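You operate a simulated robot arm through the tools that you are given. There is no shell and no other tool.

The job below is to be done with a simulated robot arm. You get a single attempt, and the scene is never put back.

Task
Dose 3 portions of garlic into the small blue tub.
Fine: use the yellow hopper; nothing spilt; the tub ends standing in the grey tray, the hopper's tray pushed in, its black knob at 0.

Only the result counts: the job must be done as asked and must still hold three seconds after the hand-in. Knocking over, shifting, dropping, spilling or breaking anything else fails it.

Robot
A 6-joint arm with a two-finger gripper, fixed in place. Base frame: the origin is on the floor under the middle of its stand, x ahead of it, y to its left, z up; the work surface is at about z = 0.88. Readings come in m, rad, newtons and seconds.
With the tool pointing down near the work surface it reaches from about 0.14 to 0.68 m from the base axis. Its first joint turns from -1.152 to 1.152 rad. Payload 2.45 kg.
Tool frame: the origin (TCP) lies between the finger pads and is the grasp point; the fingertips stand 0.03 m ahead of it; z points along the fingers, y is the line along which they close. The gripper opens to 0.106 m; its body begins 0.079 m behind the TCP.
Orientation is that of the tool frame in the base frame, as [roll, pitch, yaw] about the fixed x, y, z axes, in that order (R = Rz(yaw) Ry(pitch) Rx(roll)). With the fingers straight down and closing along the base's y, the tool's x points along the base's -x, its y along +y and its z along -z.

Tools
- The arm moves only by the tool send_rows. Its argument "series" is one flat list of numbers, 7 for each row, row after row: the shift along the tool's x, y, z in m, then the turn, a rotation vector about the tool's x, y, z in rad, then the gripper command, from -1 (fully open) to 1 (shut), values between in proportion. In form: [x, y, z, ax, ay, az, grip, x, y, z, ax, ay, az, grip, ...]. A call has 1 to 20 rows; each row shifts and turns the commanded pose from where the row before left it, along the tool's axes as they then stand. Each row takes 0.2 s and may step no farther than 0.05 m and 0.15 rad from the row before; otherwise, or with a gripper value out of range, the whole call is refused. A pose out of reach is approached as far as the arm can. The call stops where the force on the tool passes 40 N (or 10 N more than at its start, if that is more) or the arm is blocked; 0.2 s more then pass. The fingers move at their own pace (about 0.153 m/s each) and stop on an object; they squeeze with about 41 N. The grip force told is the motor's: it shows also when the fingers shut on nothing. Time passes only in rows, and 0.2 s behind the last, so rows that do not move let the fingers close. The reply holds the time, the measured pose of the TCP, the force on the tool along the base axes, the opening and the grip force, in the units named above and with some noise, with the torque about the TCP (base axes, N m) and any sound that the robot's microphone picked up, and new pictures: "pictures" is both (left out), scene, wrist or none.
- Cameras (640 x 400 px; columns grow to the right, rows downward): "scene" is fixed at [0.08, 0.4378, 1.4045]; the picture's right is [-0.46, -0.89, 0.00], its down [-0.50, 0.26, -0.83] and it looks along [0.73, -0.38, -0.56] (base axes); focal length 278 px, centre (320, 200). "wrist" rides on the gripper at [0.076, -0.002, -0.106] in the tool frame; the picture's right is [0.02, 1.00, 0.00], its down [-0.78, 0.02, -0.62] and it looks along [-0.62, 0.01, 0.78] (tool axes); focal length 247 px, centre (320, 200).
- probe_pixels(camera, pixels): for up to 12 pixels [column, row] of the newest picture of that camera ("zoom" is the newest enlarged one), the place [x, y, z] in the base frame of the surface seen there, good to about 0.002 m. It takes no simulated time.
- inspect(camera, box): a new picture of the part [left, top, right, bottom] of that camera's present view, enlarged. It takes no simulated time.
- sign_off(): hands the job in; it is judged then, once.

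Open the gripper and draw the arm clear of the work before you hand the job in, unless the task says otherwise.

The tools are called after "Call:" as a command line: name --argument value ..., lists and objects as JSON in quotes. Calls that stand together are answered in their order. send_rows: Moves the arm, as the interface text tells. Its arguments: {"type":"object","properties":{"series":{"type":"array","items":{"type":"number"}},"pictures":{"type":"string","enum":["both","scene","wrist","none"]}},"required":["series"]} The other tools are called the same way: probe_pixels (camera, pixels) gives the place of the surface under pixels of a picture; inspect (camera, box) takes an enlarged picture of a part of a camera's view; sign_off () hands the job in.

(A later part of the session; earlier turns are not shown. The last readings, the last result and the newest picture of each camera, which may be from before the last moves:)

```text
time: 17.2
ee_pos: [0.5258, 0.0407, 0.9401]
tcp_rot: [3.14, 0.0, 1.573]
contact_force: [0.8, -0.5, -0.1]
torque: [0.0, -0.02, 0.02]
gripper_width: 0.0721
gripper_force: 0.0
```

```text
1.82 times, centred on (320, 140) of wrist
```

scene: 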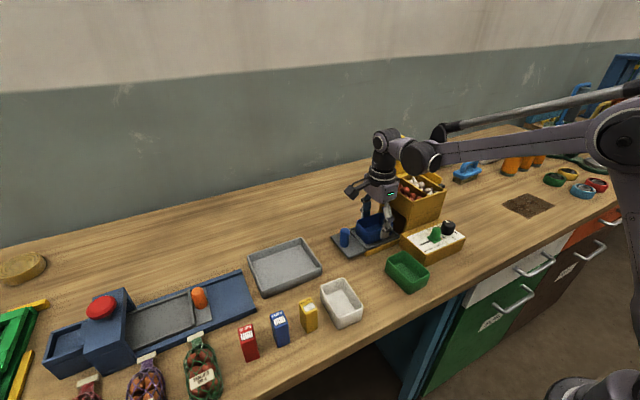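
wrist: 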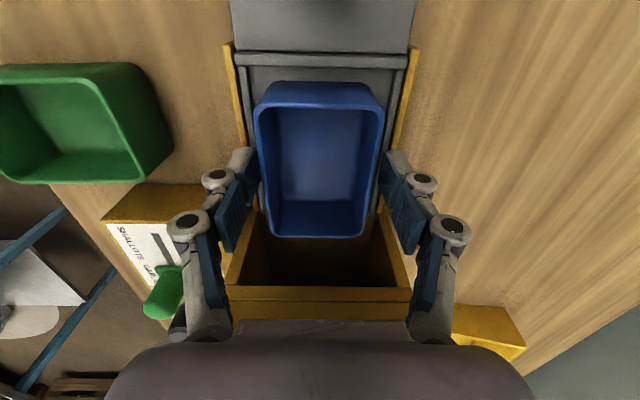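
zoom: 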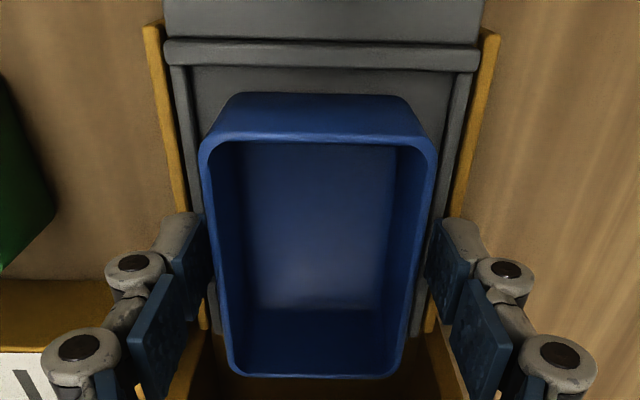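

Released cleanly. I raise the gripper straight up to clear the tub and look at how it sits.

Call:
send_rows --series '[0, 0, -0.015, 0, 0, 0, -0.36, 0, 0, -0.03, 0, 0, 0, -0.36, 0, 0, -0.04, 0, 0, 0, -0.36, 0, 0, -0.04, 0, 0, 0, -0.36, 0.03, 0, 0, 0, 0, 0, -0.36, 0.04, 0, 0, 0, 0, 0, -0.36, 0.04, 0, 0, 0, 0, 0, -0.36, 0, 0, 0, 0, 0, 0, -0.36]' --pictures "both"

Call:
inspect --camera "wrist" --box '[220, 50, 420, 300]'

Call:
inspect --camera "scene" --box '[310, 170, 470, 280]'

```text
time: 19.0
ee_pos: [0.5257, 0.1482, 1.0664]
tcp_rot: [3.139, -0.002, 1.571]
contact_force: [-0.4, 1.8, 0.3]
torque: [0.03, -0.02, -0.02]
gripper_width: 0.0721
gripper_force: 0.1
```

scene: 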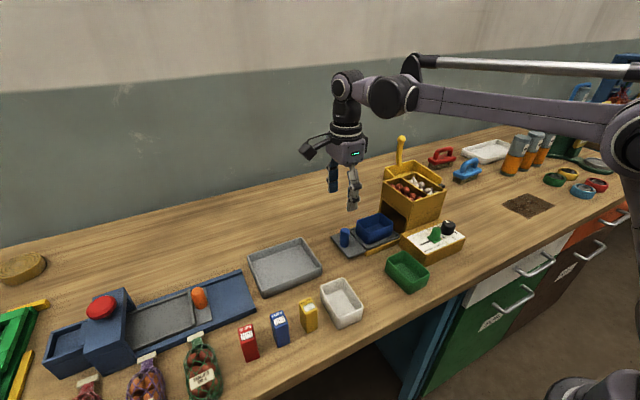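
wrist: 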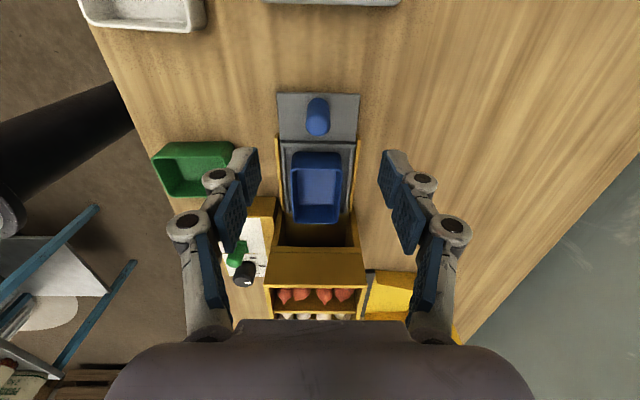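

```text
1.60 times, centred on (320, 175) of wrist
```

zoom: 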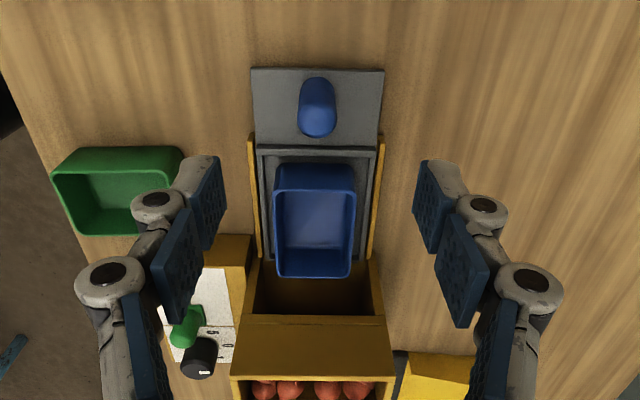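

```text
3.64 times, centred on (390, 225) of scene
```

zoom: 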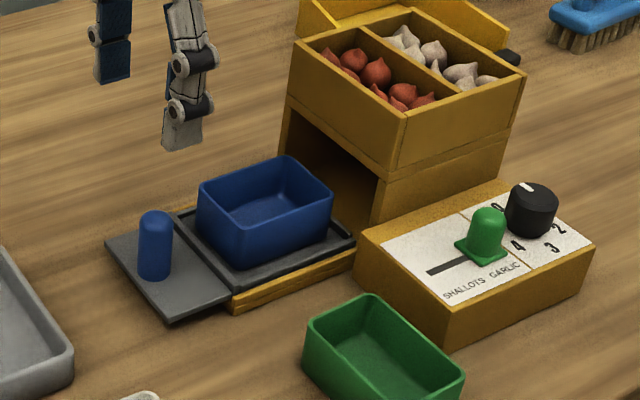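

The tub sits inside the recess. I check that its rim is level and probe the handle (scene zoom 155,245) for pushing.

Call:
probe_pixels --camera "zoom" --pixels '[[222, 222], [240, 174], [310, 177], [290, 217], [155, 225], [155, 260], [155, 214], [390, 130], [340, 165], [370, 190]]'

Call:
probe_pixels --camera "wrist" --pixels '[[317, 128], [310, 118], [326, 118], [317, 105], [317, 134], [295, 185], [339, 185], [317, 155], [317, 222], [316, 250], [316, 292], [300, 268]]'

```text
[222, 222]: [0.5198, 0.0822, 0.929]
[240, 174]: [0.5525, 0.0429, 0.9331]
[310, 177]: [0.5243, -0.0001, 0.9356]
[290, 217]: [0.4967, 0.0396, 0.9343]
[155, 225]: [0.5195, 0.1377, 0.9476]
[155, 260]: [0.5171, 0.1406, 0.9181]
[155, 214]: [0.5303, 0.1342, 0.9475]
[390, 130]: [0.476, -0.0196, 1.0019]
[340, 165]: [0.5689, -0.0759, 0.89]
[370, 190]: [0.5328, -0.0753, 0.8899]
```

```text
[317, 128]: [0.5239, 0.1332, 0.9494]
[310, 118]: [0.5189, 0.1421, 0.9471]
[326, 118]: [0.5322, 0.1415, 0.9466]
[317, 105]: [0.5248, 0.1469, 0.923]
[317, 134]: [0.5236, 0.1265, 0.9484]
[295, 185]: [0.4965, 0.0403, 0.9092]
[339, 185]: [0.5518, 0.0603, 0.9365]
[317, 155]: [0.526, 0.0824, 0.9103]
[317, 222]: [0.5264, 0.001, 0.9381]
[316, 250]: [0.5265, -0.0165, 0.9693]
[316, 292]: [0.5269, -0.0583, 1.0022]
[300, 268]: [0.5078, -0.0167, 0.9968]
```

The rim is level at about 0.938. The handle stands at (0.525, 0.137), top 0.949; I lower the open fingers around it, keeping the TCP high (0.95) so the gripper body clears the hopper top.

Call:
send_rows --series '[-0.0112, -0.0007, 0.02, 0, 0, 0, -0.36, 0, 0, 0.03, 0, 0, 0, -0.36, 0, 0, 0.03, 0, 0, 0, -0.36, 0, 0, 0.0264, 0, 0, 0, -0.36, 0, 0, 0.01, 0, 0, 0, -0.36, 0, 0, 0, 0, 0, 0, -0.36]' --pictures "both"

Call:
inspect --camera "scene" --box '[300, 170, 460, 280]'

```text
time: 20.4
ee_pos: [0.5239, 0.14, 0.947]
tcp_rot: [3.141, 0.0, 1.572]
contact_force: [0.8, -0.4, 0.7]
torque: [0.02, -0.02, -0.02]
gripper_width: 0.0719
gripper_force: 0.1
```

scene: 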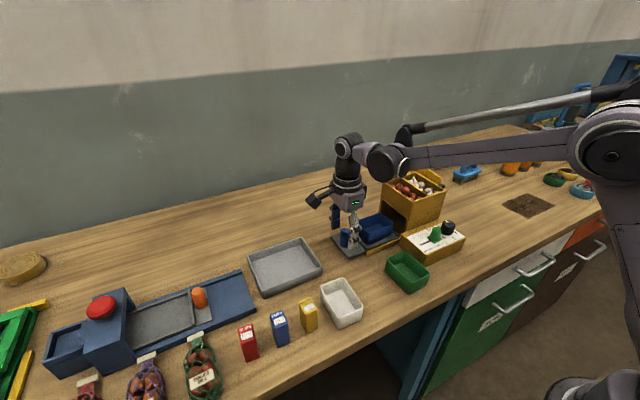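
wrist: 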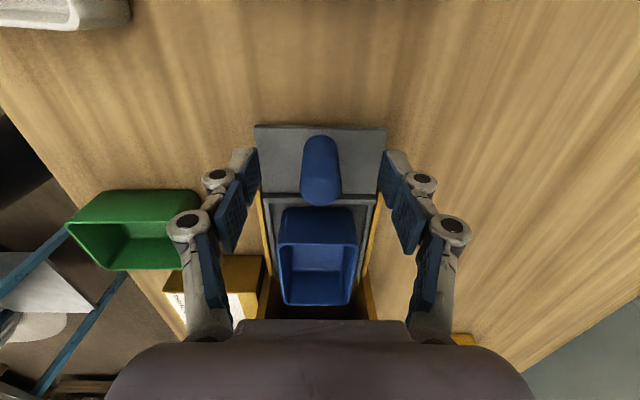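

```text
3.64 times, centred on (380, 225) of scene
```

zoom: 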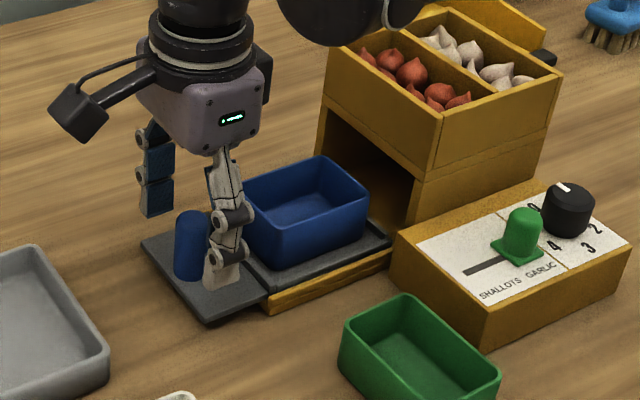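

The handle top (321,195) lies between the fingers. I close on it.

Call:
send_rows --series '[0, 0, 0, 0, 0, 0, 0.3, 0, 0, 0, 0, 0, 0, 0.7, 0, 0, 0, 0, 0, 0, 1, 0, 0, 0, 0, 0, 0, 1]' --pictures "wrist"

```text
time: 21.4
ee_pos: [0.5246, 0.1398, 0.9493]
tcp_rot: [3.138, -0.001, 1.572]
contact_force: [3.9, -0.8, 2.9]
torque: [-0.01, -0.14, 0.03]
gripper_width: 0.0228
gripper_force: 44.8
```

wrist: 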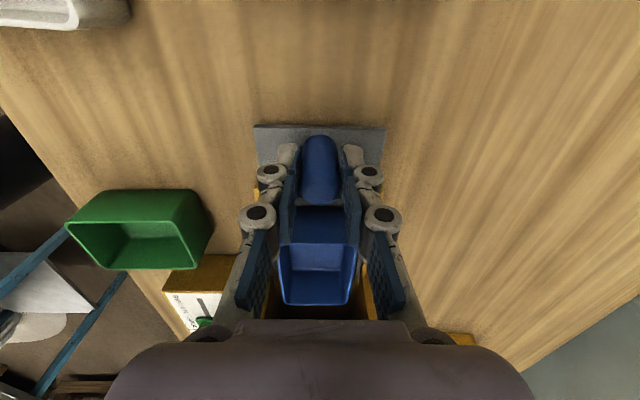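

Handle gripped (0.023). I push the tray slowly toward −y, 8 mm per row, for 80 mm.

Call:
send_rows --series '[-0.004, 0, 0, 0, 0, 0, 1, -0.006, 0, 0, 0, 0, 0, 1, -0.008, 0, 0, 0, 0, 0, 1, -0.008, 0, 0, 0, 0, 0, 1, -0.008, 0, 0, 0, 0, 0, 1, -0.008, 0, 0, 0, 0, 0, 1, -0.008, 0, 0, 0, 0, 0, 1, -0.008, 0, 0, 0, 0, 0, 1, -0.008, 0, 0, 0, 0, 0, 1, -0.008, 0, 0, 0, 0, 0, 1, -0.006, 0, 0, 0, 0, 0, 1, 0, 0, 0, 0, 0, 0, 1]' --pictures "both"

Call:
inspect --camera "scene" --box '[310, 150, 470, 270]'

```text
time: 24.0
ee_pos: [0.5252, 0.0592, 0.9492]
tcp_rot: [3.14, 0.0, 1.572]
contact_force: [2.1, -0.2, -31.8]
torque: [0.34, -0.07, -0.02]
gripper_width: 0.0228
gripper_force: 44.7
```

scene: 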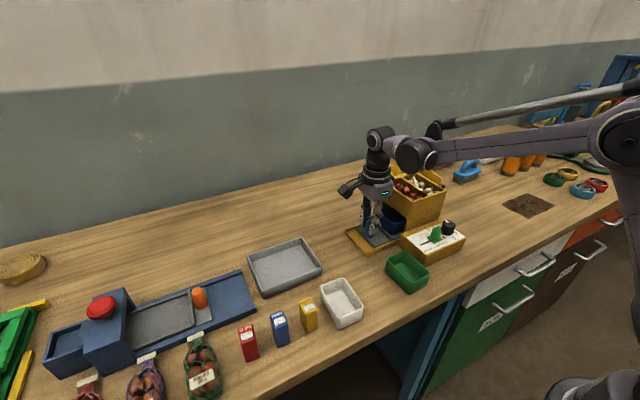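
wrist: 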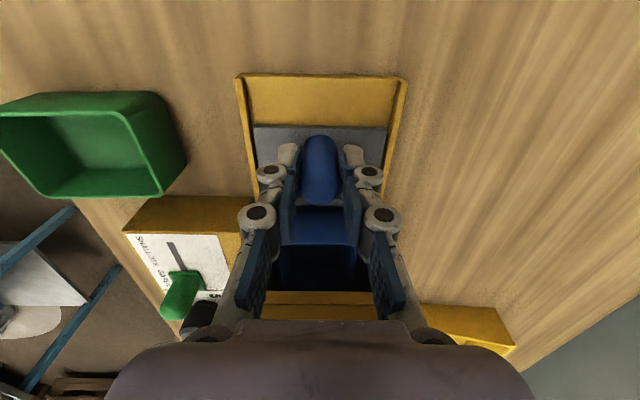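

```text
3.33 times, centred on (390, 210) of scene
```

zoom: 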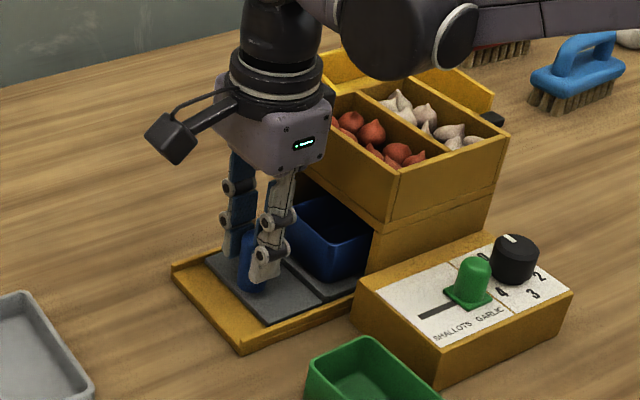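

The tray glides in with the tub; there's a −32 N vertical strain, so I ease the tool 1 mm down and keep pushing in small steps.

Call:
send_rows --series '[0, 0, 0.001, 0, 0, 0, 1, 0, 0, 0, 0, 0, 0, 1]' --pictures "none"

```text
time: 24.6
ee_pos: [0.5257, 0.0586, 0.9507]
tcp_rot: [3.139, 0.0, 1.57]
contact_force: [4.9, 0.5, -4.2]
torque: [0.25, -0.06, 0.03]
gripper_width: 0.023
gripper_force: 44.6
```

The strain is gone (−4 N). I continue pushing in 5 mm rows.

Call:
send_rows --series '[-0.005, 0, 0, 0, 0, 0, 1, -0.005, 0, 0, 0, 0, 0, 1, -0.005, 0, 0, 0, 0, 0, 1, -0.005, 0, 0, 0, 0, 0, 1, 0, 0, 0, 0, 0, 0, 1]' --pictures "both"

Call:
inspect --camera "scene" --box '[310, 150, 470, 270]'

```text
time: 25.8
ee_pos: [0.5255, 0.0388, 0.9489]
tcp_rot: [3.14, 0.0, 1.575]
contact_force: [-0.6, -0.6, -0.7]
torque: [-0.04, -0.03, 0.0]
gripper_width: 0.0226
gripper_force: 45.3
```

scene: 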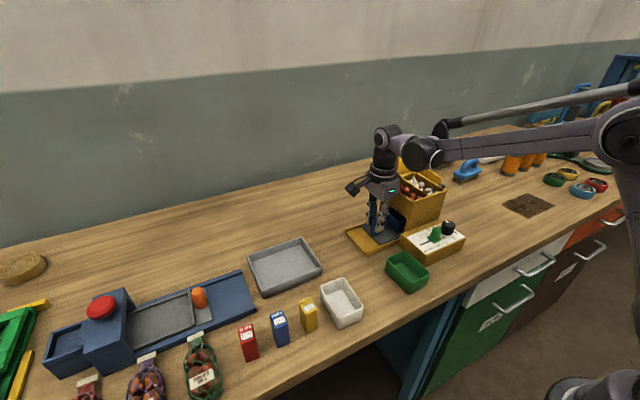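
wrist: 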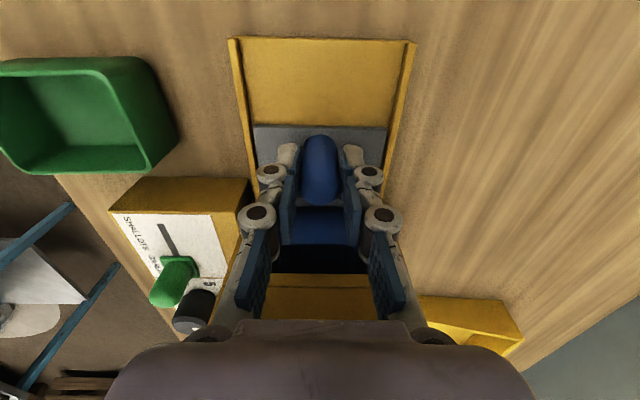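

```text
3.33 times, centred on (390, 210) of scene
```

zoom: 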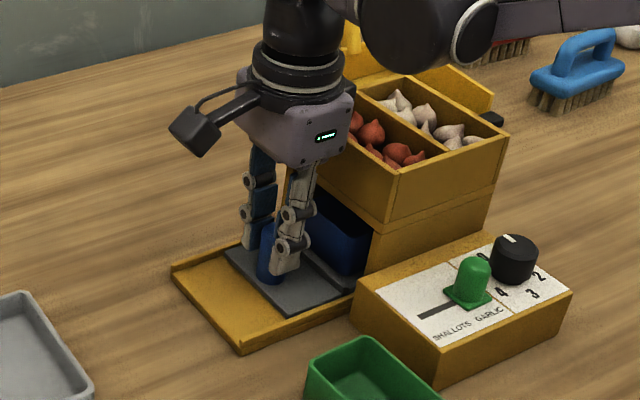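

Still moving freely at y 0.039. I go on in 3 mm rows until the stop shows as force.

Call:
send_rows --series '[-0.003, 0, 0, 0, 0, 0, 1, -0.003, 0, 0, 0, 0, 0, 1, -0.003, 0, 0, 0, 0, 0, 1, -0.002, 0, 0, 0, 0, 0, 1, 0, 0, 0, 0, 0, 0, 1]' --pictures "both"

Call:
inspect --camera "scene" --box '[310, 150, 470, 270]'

```text
time: 27.0
ee_pos: [0.5246, 0.0281, 0.9485]
tcp_rot: [3.138, -0.001, 1.572]
contact_force: [3.6, -1.5, 20.9]
torque: [0.13, -0.08, 0.02]
gripper_width: 0.0229
gripper_force: 45.0
```

scene: 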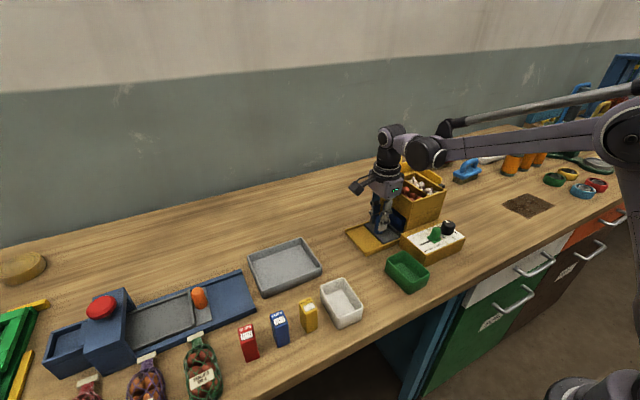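
wrist: 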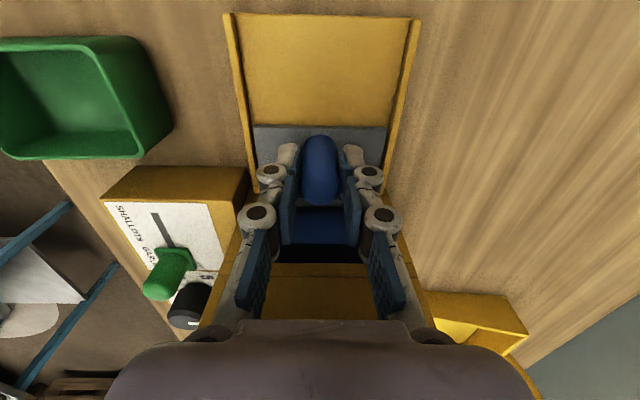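

```text
3.33 times, centred on (390, 210) of scene
```

zoom: 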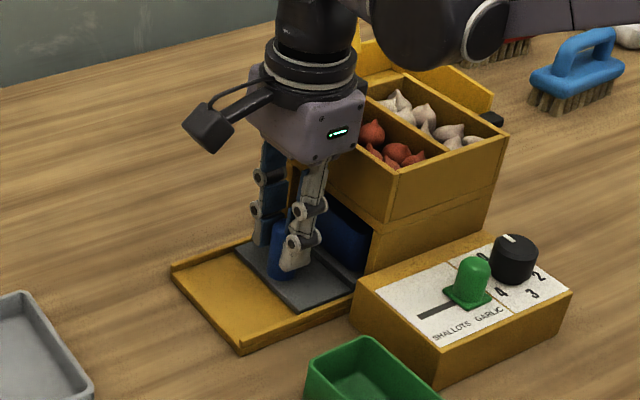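

A slight vertical strain again (+21 N, no torque, so just the guide). I ease 0.7 mm up and push on in 2 mm rows.

Call:
send_rows --series '[0, 0, -0.0007, 0, 0, 0, 1, -0.002, 0, 0, 0, 0, 0, 1, -0.002, 0, 0, 0, 0, 0, 1, -0.002, 0, 0, 0, 0, 0, 1, 0, 0, 0, 0, 0, 0, 1]' --pictures "none"

```text
time: 28.2
ee_pos: [0.5256, 0.0277, 0.9488]
tcp_rot: [3.138, -0.007, 1.577]
contact_force: [6.3, 24.7, 16.7]
torque: [-0.22, -0.18, 0.09]
gripper_width: 0.0227
gripper_force: 45.3
```

The tray has reached its stop (y 0.0277, +25 N along y, force acting at handle height). I take off the strain and open the fingers.

Call:
send_rows --series '[0.003, 0, 0, 0, 0, 0, 1, 0.001, 0, -0.0005, 0, 0, 0, 1, 0, 0, 0, 0, 0, 0, 0.4, 0, 0, 0, 0, 0, 0, 0.3, 0, 0, 0, 0, 0, 0, 0.3]' --pictures "both"

```text
time: 29.4
ee_pos: [0.5238, 0.0262, 0.9491]
tcp_rot: [3.14, 0.001, 1.57]
contact_force: [-0.8, 0.0, -0.3]
torque: [0.01, 0.02, -0.01]
gripper_width: 0.0369
gripper_force: 0.1
```

scene: 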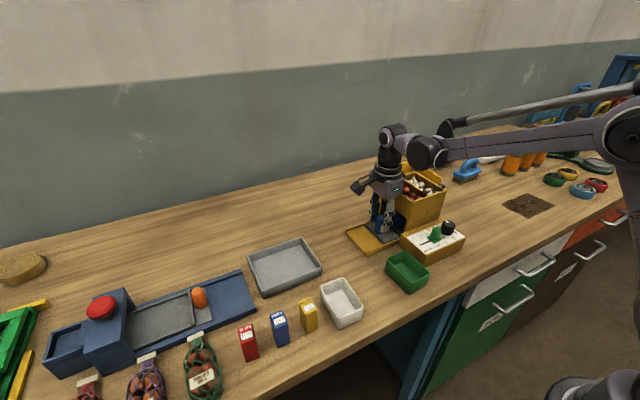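
wrist: 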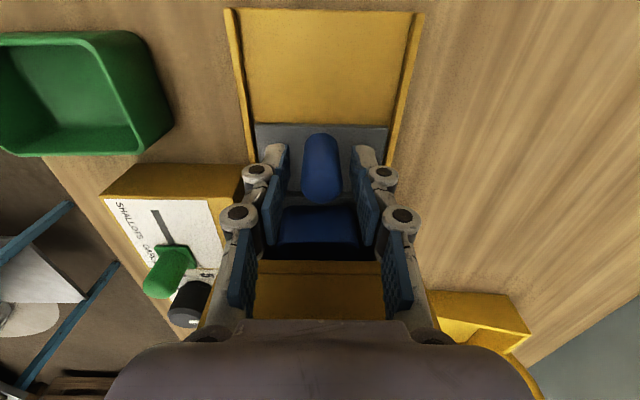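

Fingers are open and no force remains. I rise straight up and back off to +y to view the tray.

Call:
send_rows --series '[0, 0, -0.015, 0, 0, 0, 0.3, 0, 0, -0.035, 0, 0, 0, 0.3, 0, 0, -0.04, 0, 0, 0, 0.3, 0, 0, -0.04, 0, 0, 0, 0.3, 0.04, 0, 0, 0, 0, 0, 0.3, 0.04, 0, 0, 0, 0, 0, 0.3, 0, 0, 0, 0, 0, 0, 0.3]' --pictures "both"

Call:
inspect --camera "wrist" --box '[220, 80, 420, 320]'

Call:
inspect --camera "scene" --box '[310, 150, 470, 270]'

```text
time: 31.0
ee_pos: [0.5227, 0.1072, 1.0786]
tcp_rot: [3.14, 0.0, 1.57]
contact_force: [-0.2, 0.2, 0.1]
torque: [0.03, 0.0, 0.0]
gripper_width: 0.0371
gripper_force: 0.1
```

scene: 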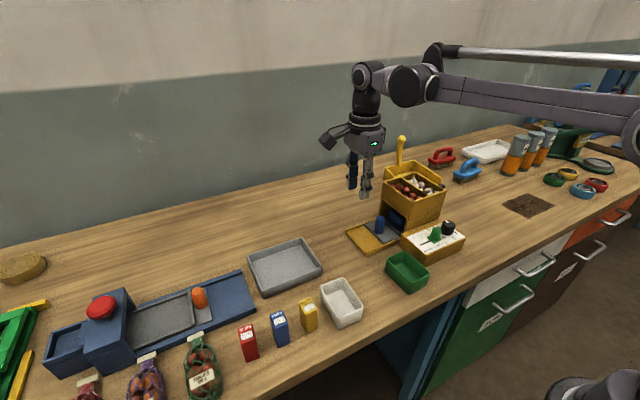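
wrist: 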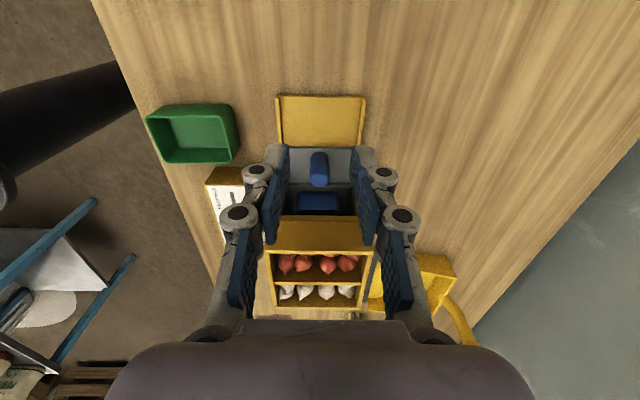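

```text
1.67 times, centred on (320, 200) of wrist
```

zoom: 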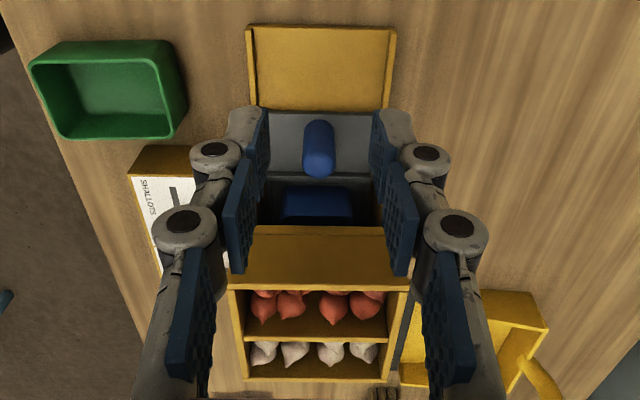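

```text
3.33 times, centred on (390, 210) of scene
```

zoom: 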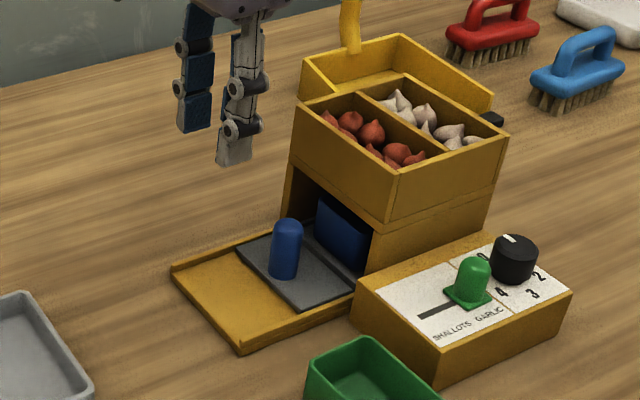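

The tray is in and the tub stands under the hopper; nothing was dosed at 0. Now I move over toward the panel for a close look at the knob.

Call:
send_rows --series '[0, -0.0375, 0, 0, 0, 0, 0.3, 0, -0.0375, 0, 0, 0, 0, 0.3, 0, -0.0375, 0, 0, 0, 0, 0.3, -0.039, 0, 0, 0, 0, 0, 0.3, -0.039, 0, 0, 0, 0, 0, 0.3, -0.039, 0, 0, 0, 0, 0, 0.3, 0, 0, 0, 0, 0, 0, 0.3]' --pictures "wrist"

Call:
inspect --camera "wrist" --box '[240, 120, 400, 260]'

```text
time: 32.6
ee_pos: [0.4121, -0.0126, 1.0811]
tcp_rot: [3.141, 0.0, 1.573]
contact_force: [-0.6, 0.4, 0.4]
torque: [-0.03, -0.06, 0.0]
gripper_width: 0.037
gripper_force: 0.0
```

wrist: 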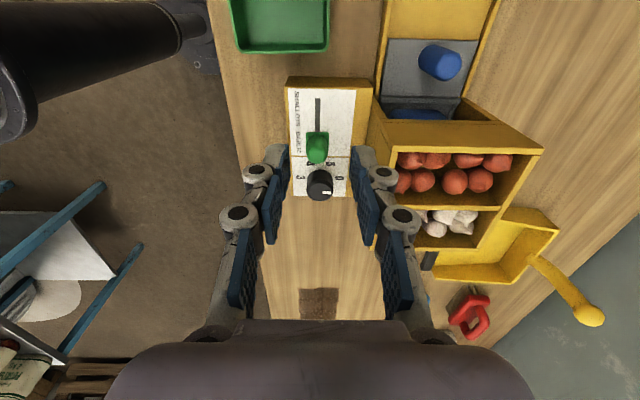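

```text
2.86 times, centred on (320, 190) of wrist
```

zoom: 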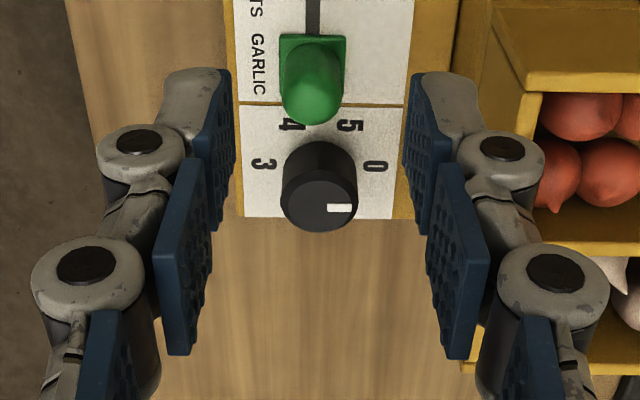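

The mark points to 0 (right in this view, +x). I probe the knob top's edges and the slider.

Call:
probe_pixels --camera "zoom" --pixels '[[318, 205], [284, 200], [353, 198], [318, 227], [318, 182], [340, 208], [312, 105], [285, 90], [340, 90], [312, 120], [265, 165], [374, 166]]'

Call:
probe_pixels --camera "zoom" --pixels '[[290, 205], [350, 205], [318, 190], [318, 222], [286, 210], [354, 190], [300, 190], [337, 190], [318, 165], [318, 150], [240, 205], [405, 180]]'

```text
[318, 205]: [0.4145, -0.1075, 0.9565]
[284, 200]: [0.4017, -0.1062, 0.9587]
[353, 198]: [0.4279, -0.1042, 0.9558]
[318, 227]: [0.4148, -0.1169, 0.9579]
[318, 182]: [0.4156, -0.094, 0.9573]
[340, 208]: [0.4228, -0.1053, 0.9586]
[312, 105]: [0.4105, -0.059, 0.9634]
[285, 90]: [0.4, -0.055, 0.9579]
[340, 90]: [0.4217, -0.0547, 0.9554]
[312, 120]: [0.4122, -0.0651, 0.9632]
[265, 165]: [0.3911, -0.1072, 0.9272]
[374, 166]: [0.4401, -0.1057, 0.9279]
```

```text
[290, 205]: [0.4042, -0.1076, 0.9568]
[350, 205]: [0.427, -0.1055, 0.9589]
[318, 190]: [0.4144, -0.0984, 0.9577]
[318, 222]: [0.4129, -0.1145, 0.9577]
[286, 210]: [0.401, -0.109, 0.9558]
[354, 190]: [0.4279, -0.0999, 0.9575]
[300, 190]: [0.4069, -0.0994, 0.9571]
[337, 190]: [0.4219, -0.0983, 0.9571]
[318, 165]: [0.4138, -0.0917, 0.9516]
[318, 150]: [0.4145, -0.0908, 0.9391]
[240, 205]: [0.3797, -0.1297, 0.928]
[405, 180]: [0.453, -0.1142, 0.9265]
```

Knob centre is about (0.4147, −0.106), diameter ≈0.029, top 0.957; slider edge at y −0.066, hopper wall at x ≈0.467. I move above the knob and lower partway.

Call:
send_rows --series '[-0.031, 0.001, 0, 0, 0, 0, 0.3, -0.031, 0.001, 0, 0, 0, 0, 0.3, -0.0314, 0.0006, 0, 0, 0, 0, 0.3, 0, 0, 0.03, 0, 0, 0, 0.3, 0, 0, 0.03, 0, 0, 0, 0.3, 0, 0, 0.02, 0, 0, 0, 0.3, 0, 0, 0, 0, 0, 0, 0.3]' --pictures "both"

Call:
inspect --camera "wrist" --box '[240, 100, 400, 240]'

Call:
inspect --camera "scene" --box '[370, 150, 500, 260]'

```text
time: 34.2
ee_pos: [0.4133, -0.1039, 0.9993]
tcp_rot: [3.139, 0.0, 1.573]
contact_force: [0.3, -0.4, 0.3]
torque: [0.02, -0.02, -0.02]
gripper_width: 0.0372
gripper_force: 0.0
```

scene: 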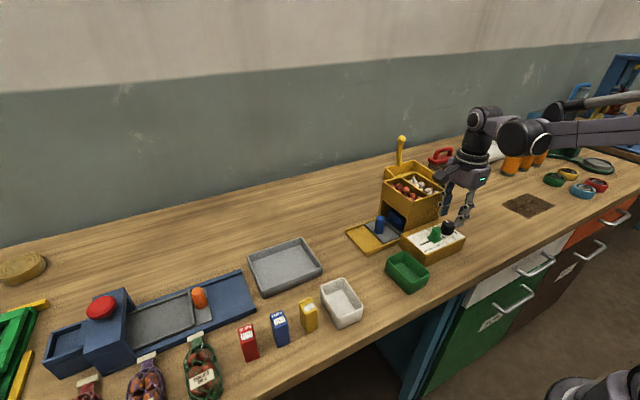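
wrist: 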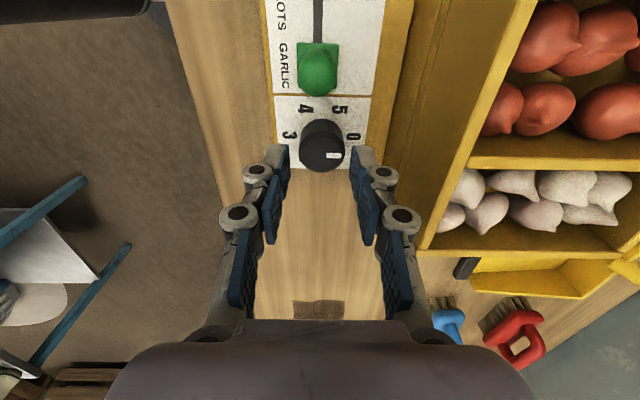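

```text
2.86 times, centred on (320, 170) of wrist
```

zoom: 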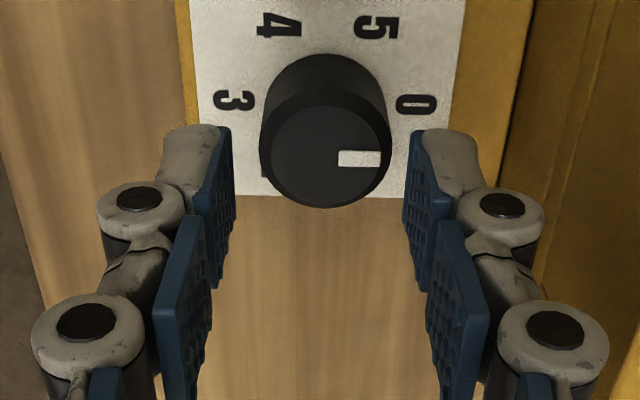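

```text
3.64 times, centred on (435, 205) of scene
```

zoom: 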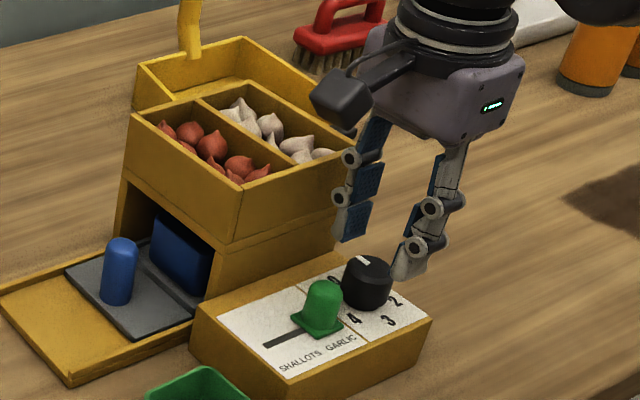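

I refine the knob centre from this closer view before gripping.

Call:
probe_pixels --camera "wrist" --pixels '[[301, 155], [343, 155], [322, 171], [322, 142], [304, 158], [341, 158], [322, 155], [322, 130], [295, 135], [350, 135]]'

```text
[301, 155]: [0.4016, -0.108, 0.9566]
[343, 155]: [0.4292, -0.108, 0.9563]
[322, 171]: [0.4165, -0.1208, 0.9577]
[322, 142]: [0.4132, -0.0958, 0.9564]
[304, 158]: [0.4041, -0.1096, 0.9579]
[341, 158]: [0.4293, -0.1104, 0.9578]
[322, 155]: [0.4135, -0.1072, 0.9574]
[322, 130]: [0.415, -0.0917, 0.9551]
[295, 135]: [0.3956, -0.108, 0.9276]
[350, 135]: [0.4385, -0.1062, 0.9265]
```

Centre refined to (0.415, −0.1065). I lower to TCP z ≈0.964 (tips 6 mm above the panel) and close on the knob.

Call:
send_rows --series '[-0.0025, 0.0015, 0.015, 0, 0, 0, 0.3, 0, 0, 0.015, 0, 0, 0, 0.3, 0, 0, 0.005, 0, 0, 0, 0.3, 0, 0, 0, 0, 0, 0, 0.3]' --pictures "both"

Call:
inspect --camera "scene" --box '[370, 150, 500, 260]'

```text
time: 35.2
ee_pos: [0.4164, -0.1053, 0.9639]
tcp_rot: [3.14, 0.0, 1.572]
contact_force: [-0.3, 0.3, 0.0]
torque: [0.0, 0.01, -0.03]
gripper_width: 0.0371
gripper_force: 0.0
```

scene: 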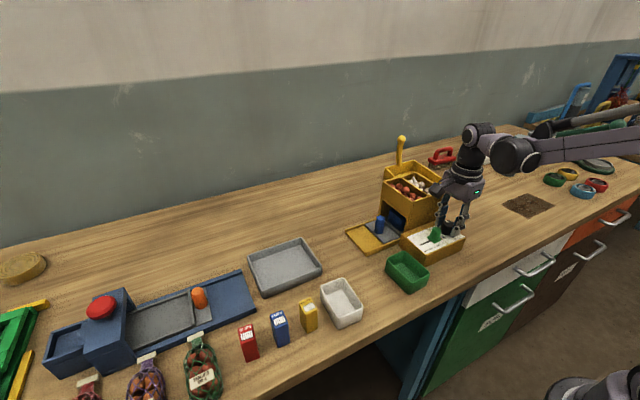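
wrist: 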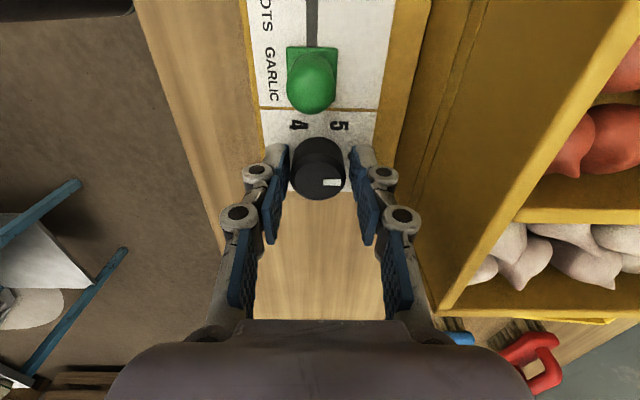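

```text
3.64 times, centred on (435, 205) of scene
```

zoom: 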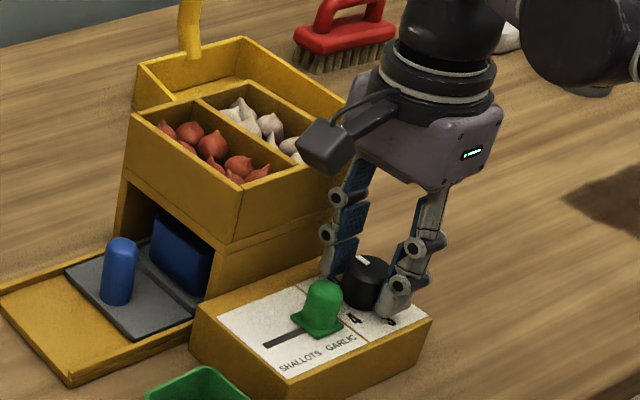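

Knob centred between the pads (318,180). I close on it.

Call:
send_rows --series '[0, 0, 0, 0, 0, 0, 0.6, 0, 0, 0, 0, 0, 0, 1, 0, 0, 0, 0, 0, 0, 1]' --pictures "wrist"

```text
time: 36.0
ee_pos: [0.4146, -0.1048, 0.9651]
tcp_rot: [-3.141, 0.0, 1.571]
contact_force: [-13.9, 0.6, -3.1]
torque: [-0.06, 0.48, -0.02]
gripper_width: 0.0314
gripper_force: 45.0
```

wrist: 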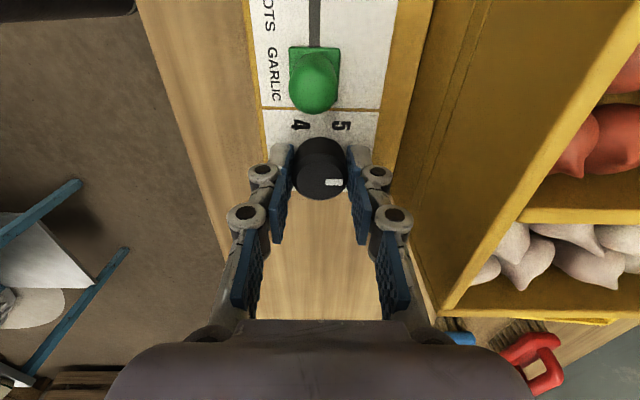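

Gripped with a slight side force of −14 N in x, so I shift 0.8 mm to −x and turn the knob clockwise by 60° (0 → 1).

Call:
send_rows --series '[0, -0.0008, 0, 0, 0, 0, 1, 0, 0, 0, 0, 0, 0.08, 1, 0, 0, 0, 0, 0, 0.12, 1, 0, 0, 0, 0, 0, 0.12, 1, 0, 0, 0, 0, 0, 0.12, 1, 0, 0, 0, 0, 0, 0.12, 1, 0, 0, 0, 0, 0, 0.12, 1, 0, 0, 0, 0, 0, 0.12, 1, 0, 0, 0, 0, 0, 0.12, 1, 0, 0, 0, 0, 0, 0.1272, 1, 0, 0, 0, 0, 0, 0, 1]' --pictures "both"

Call:
inspect --camera "wrist" --box '[240, 60, 400, 220]'

Call:
inspect --camera "scene" --box '[370, 150, 500, 260]'

```text
time: 37.9
ee_pos: [0.4155, -0.1056, 0.9658]
tcp_rot: [3.14, -0.005, 0.765]
contact_force: [-2.1, 1.7, 5.6]
torque: [0.16, -0.15, 0.04]
gripper_width: 0.031
gripper_force: 45.3
stopped in row 9: the force on the tool passed its limit at 40 N (the readings are from after the stop); the commanded pose is now the measured one
```

scene: 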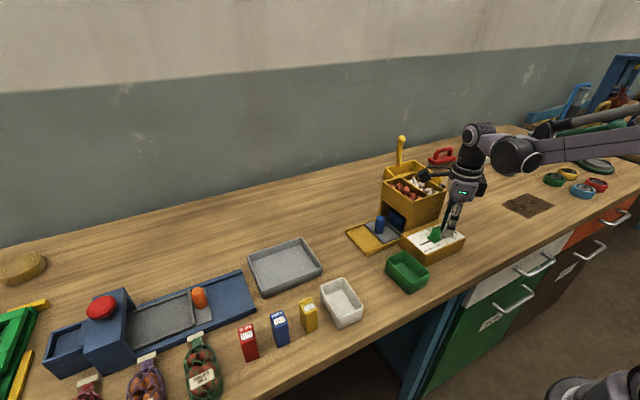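
wrist: 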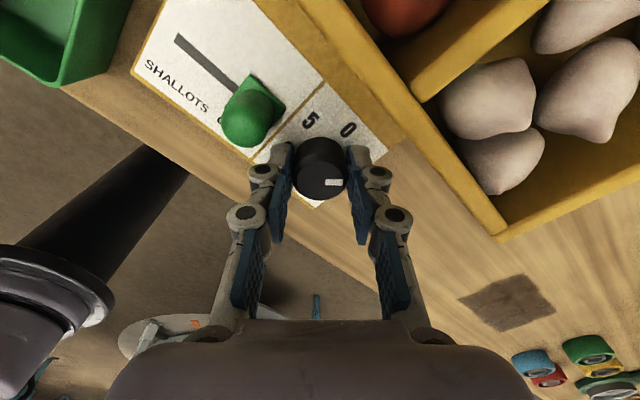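

```text
2.50 times, centred on (320, 140) of wrist
```

zoom: 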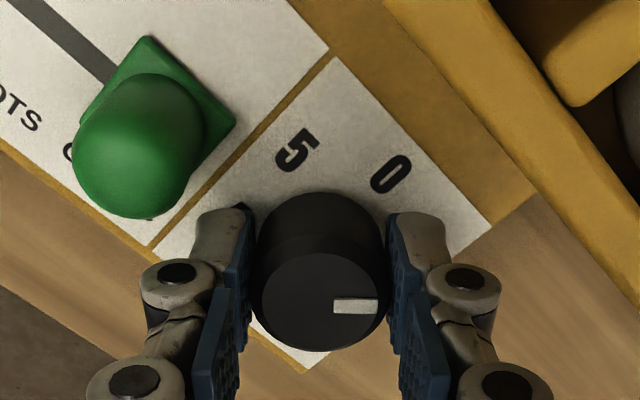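

```text
3.64 times, centred on (435, 205) of scene
```

zoom: 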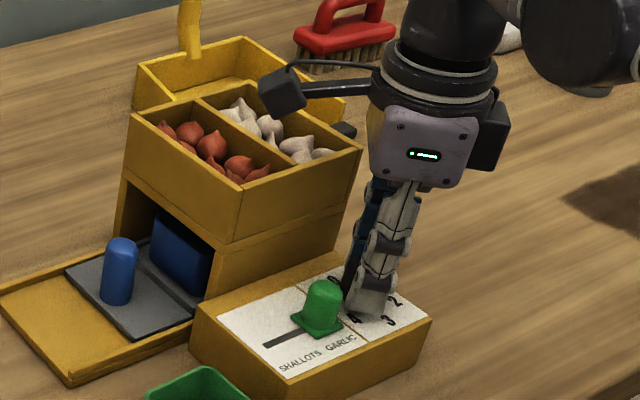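

The call stopped on lateral strain at 46° (yaw 0.765); the mark has followed the fingers. Commanded pose was reset, so I go on gently for the remaining 14°.

Call:
send_rows --series '[0, 0, 0, 0, 0, 0, 1, 0, 0, 0, 0, 0, 0.06, 1, 0, 0, 0, 0, 0, 0.06, 1, 0, 0, 0, 0, 0, 0.06, 1, 0, 0, 0, 0, 0, 0.06, 1, 0, 0, 0, 0, 0, 0, 1]' --pictures "both"

Call:
inspect --camera "wrist" --box '[240, 60, 400, 220]'

Call:
inspect --camera "scene" --box '[370, 150, 500, 260]'

```text
time: 39.3
ee_pos: [0.4174, -0.1067, 0.9656]
tcp_rot: [-3.141, 0.0, 0.523]
contact_force: [-9.1, 0.1, -7.3]
torque: [-0.14, 0.42, -0.03]
gripper_width: 0.0315
gripper_force: 45.0
```

scene: 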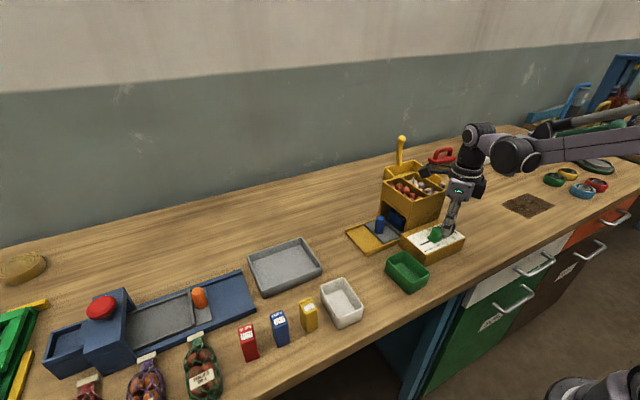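
wrist: 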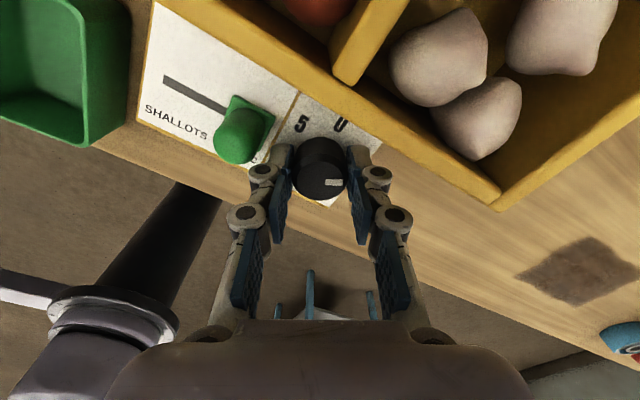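

```text
2.50 times, centred on (320, 140) of wrist
```

zoom: 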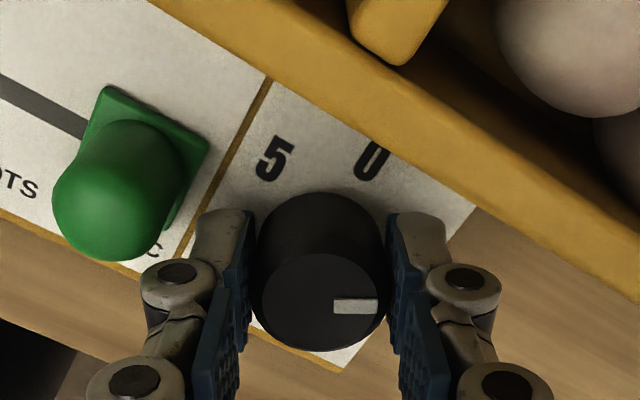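

```text
3.64 times, centred on (435, 205) of scene
```

zoom: 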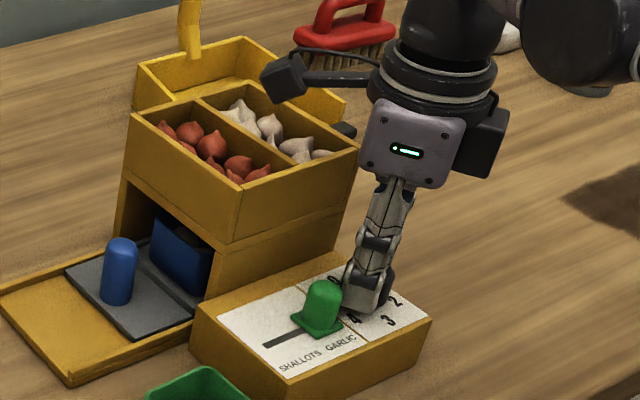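

60° done, mark toward 1, no sound. Before turning on, I check the camera box's clearance above the hopper by probing its lowest visible corner (scene ≈ 425,178).

Call:
probe_pixels --camera "zoom" --pixels '[[283, 95], [278, 102], [300, 95], [280, 80], [268, 90], [330, 75]]'

Call:
inspect --camera "scene" --box '[375, 145, 455, 205]'

```text
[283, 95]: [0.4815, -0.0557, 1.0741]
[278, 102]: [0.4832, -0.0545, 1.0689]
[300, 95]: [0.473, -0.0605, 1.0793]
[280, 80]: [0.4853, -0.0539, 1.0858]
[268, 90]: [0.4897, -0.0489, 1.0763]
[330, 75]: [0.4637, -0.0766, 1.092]
```

```text
6.67 times, centred on (415, 175) of scene
```

zoom: 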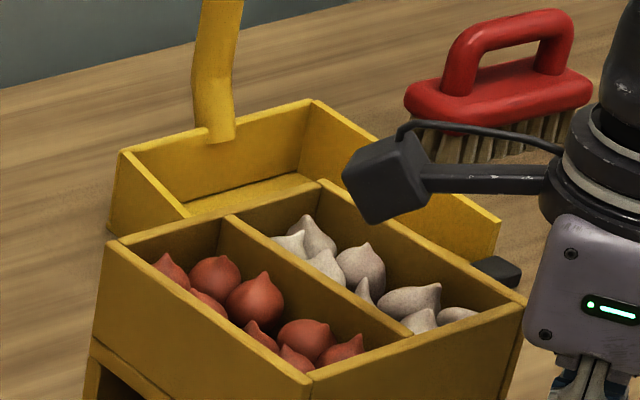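

The camera box is 45 mm above the hopper, so turning on is safe. I turn another 60° toward 2.

Call:
send_rows --series '[-0.0004, -0.0002, -0.0002, 0, 0, 0, 1, 0, 0, 0, 0, 0, 0.08, 1, 0, 0, 0, 0, 0, 0.12, 1, 0, 0, 0, 0, 0, 0.12, 1, 0, 0, 0, 0, 0, 0.12, 1, 0, 0, 0, 0, 0, 0.12, 1, 0, 0, 0, 0, 0, 0.12, 1, 0, 0, 0, 0, 0, 0.12, 1, 0, 0, 0, 0, 0, 0.12, 1, 0, 0, 0, 0, 0, 0.1272, 1, 0, 0, 0, 0, 0, 0, 1]' --pictures "both"

Call:
inspect --camera "wrist" --box '[240, 60, 400, 220]'

Call:
inspect --camera "scene" --box '[370, 150, 500, 260]'

```text
time: 40.9
ee_pos: [0.416, -0.1075, 0.9653]
tcp_rot: [-3.112, -0.011, -0.138]
contact_force: [3.3, 5.3, -5.0]
torque: [-0.15, 0.17, 0.03]
gripper_width: 0.0317
gripper_force: 45.1
out of reach, approached as far as the arm can: row 7, 8
stopped in row 8: the force on the tool passed its limit at 65 N (the readings are from after the stop); the commanded pose is now the measured one
```

scene: 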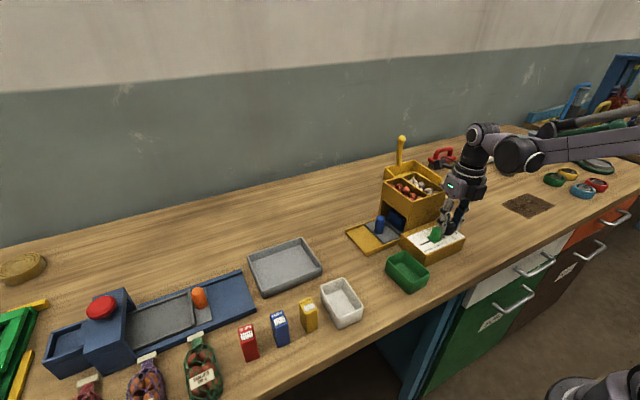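
wrist: 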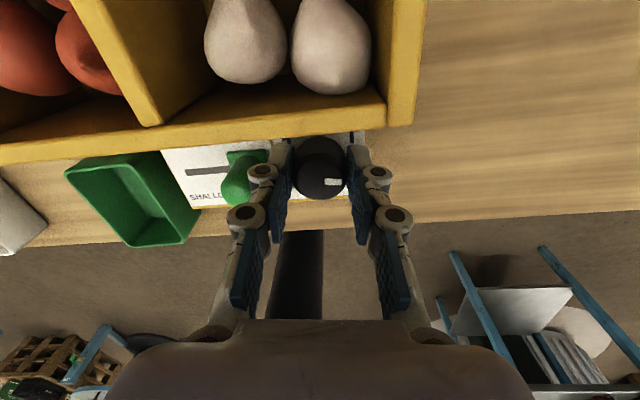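

```text
2.50 times, centred on (320, 140) of wrist
```

zoom: 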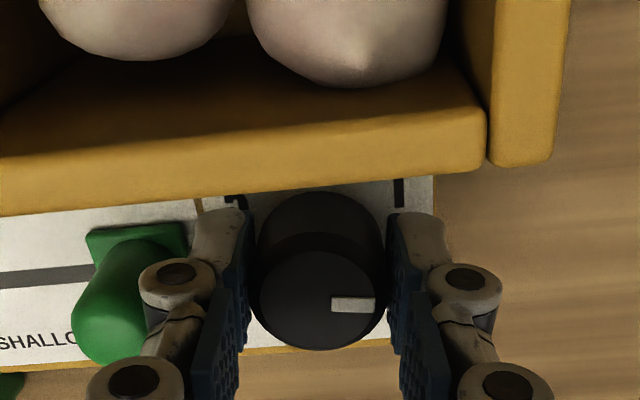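

```text
3.64 times, centred on (435, 205) of scene
```

zoom: 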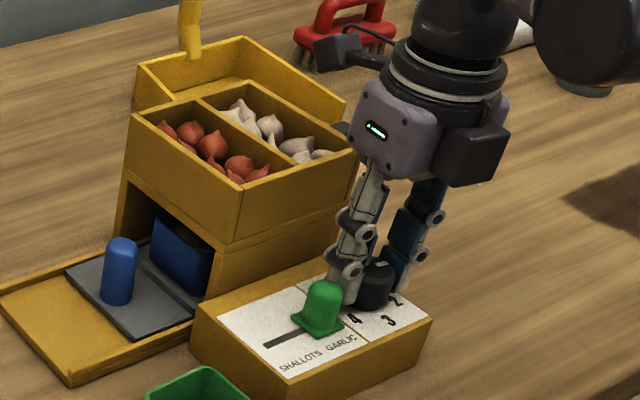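

The last joint reached its limit near yaw −0.14; the knob is now at ≈98° (between 1 and 2). I open the fingers slightly here (slider stays clear), then lift to regrip from another angle.

Call:
send_rows --series '[0, 0, 0, 0, 0, 0, 0.4, 0, 0, 0, 0, 0, 0, 0.27, 0, 0, 0, 0, 0, 0, 0.27]' --pictures "wrist"

Call:
inspect --camera "wrist" --box '[200, 100, 400, 240]'

```text
time: 41.7
ee_pos: [0.4143, -0.1091, 0.9657]
tcp_rot: [-3.11, -0.009, -0.141]
contact_force: [-0.1, 0.9, -0.3]
torque: [0.0, -0.01, -0.03]
gripper_width: 0.0387
gripper_force: 0.0
```

wrist: 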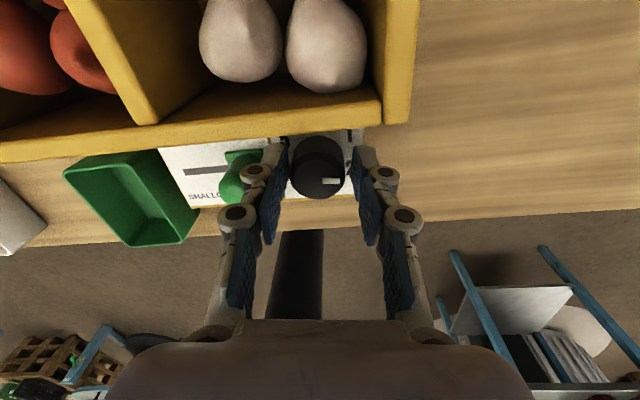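

```text
2.86 times, centred on (300, 170) of wrist
```

zoom: 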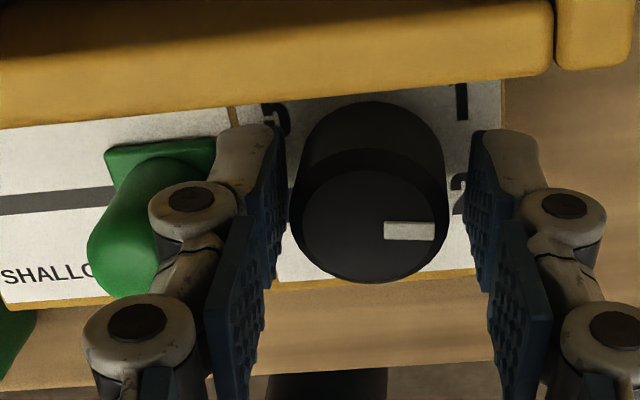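

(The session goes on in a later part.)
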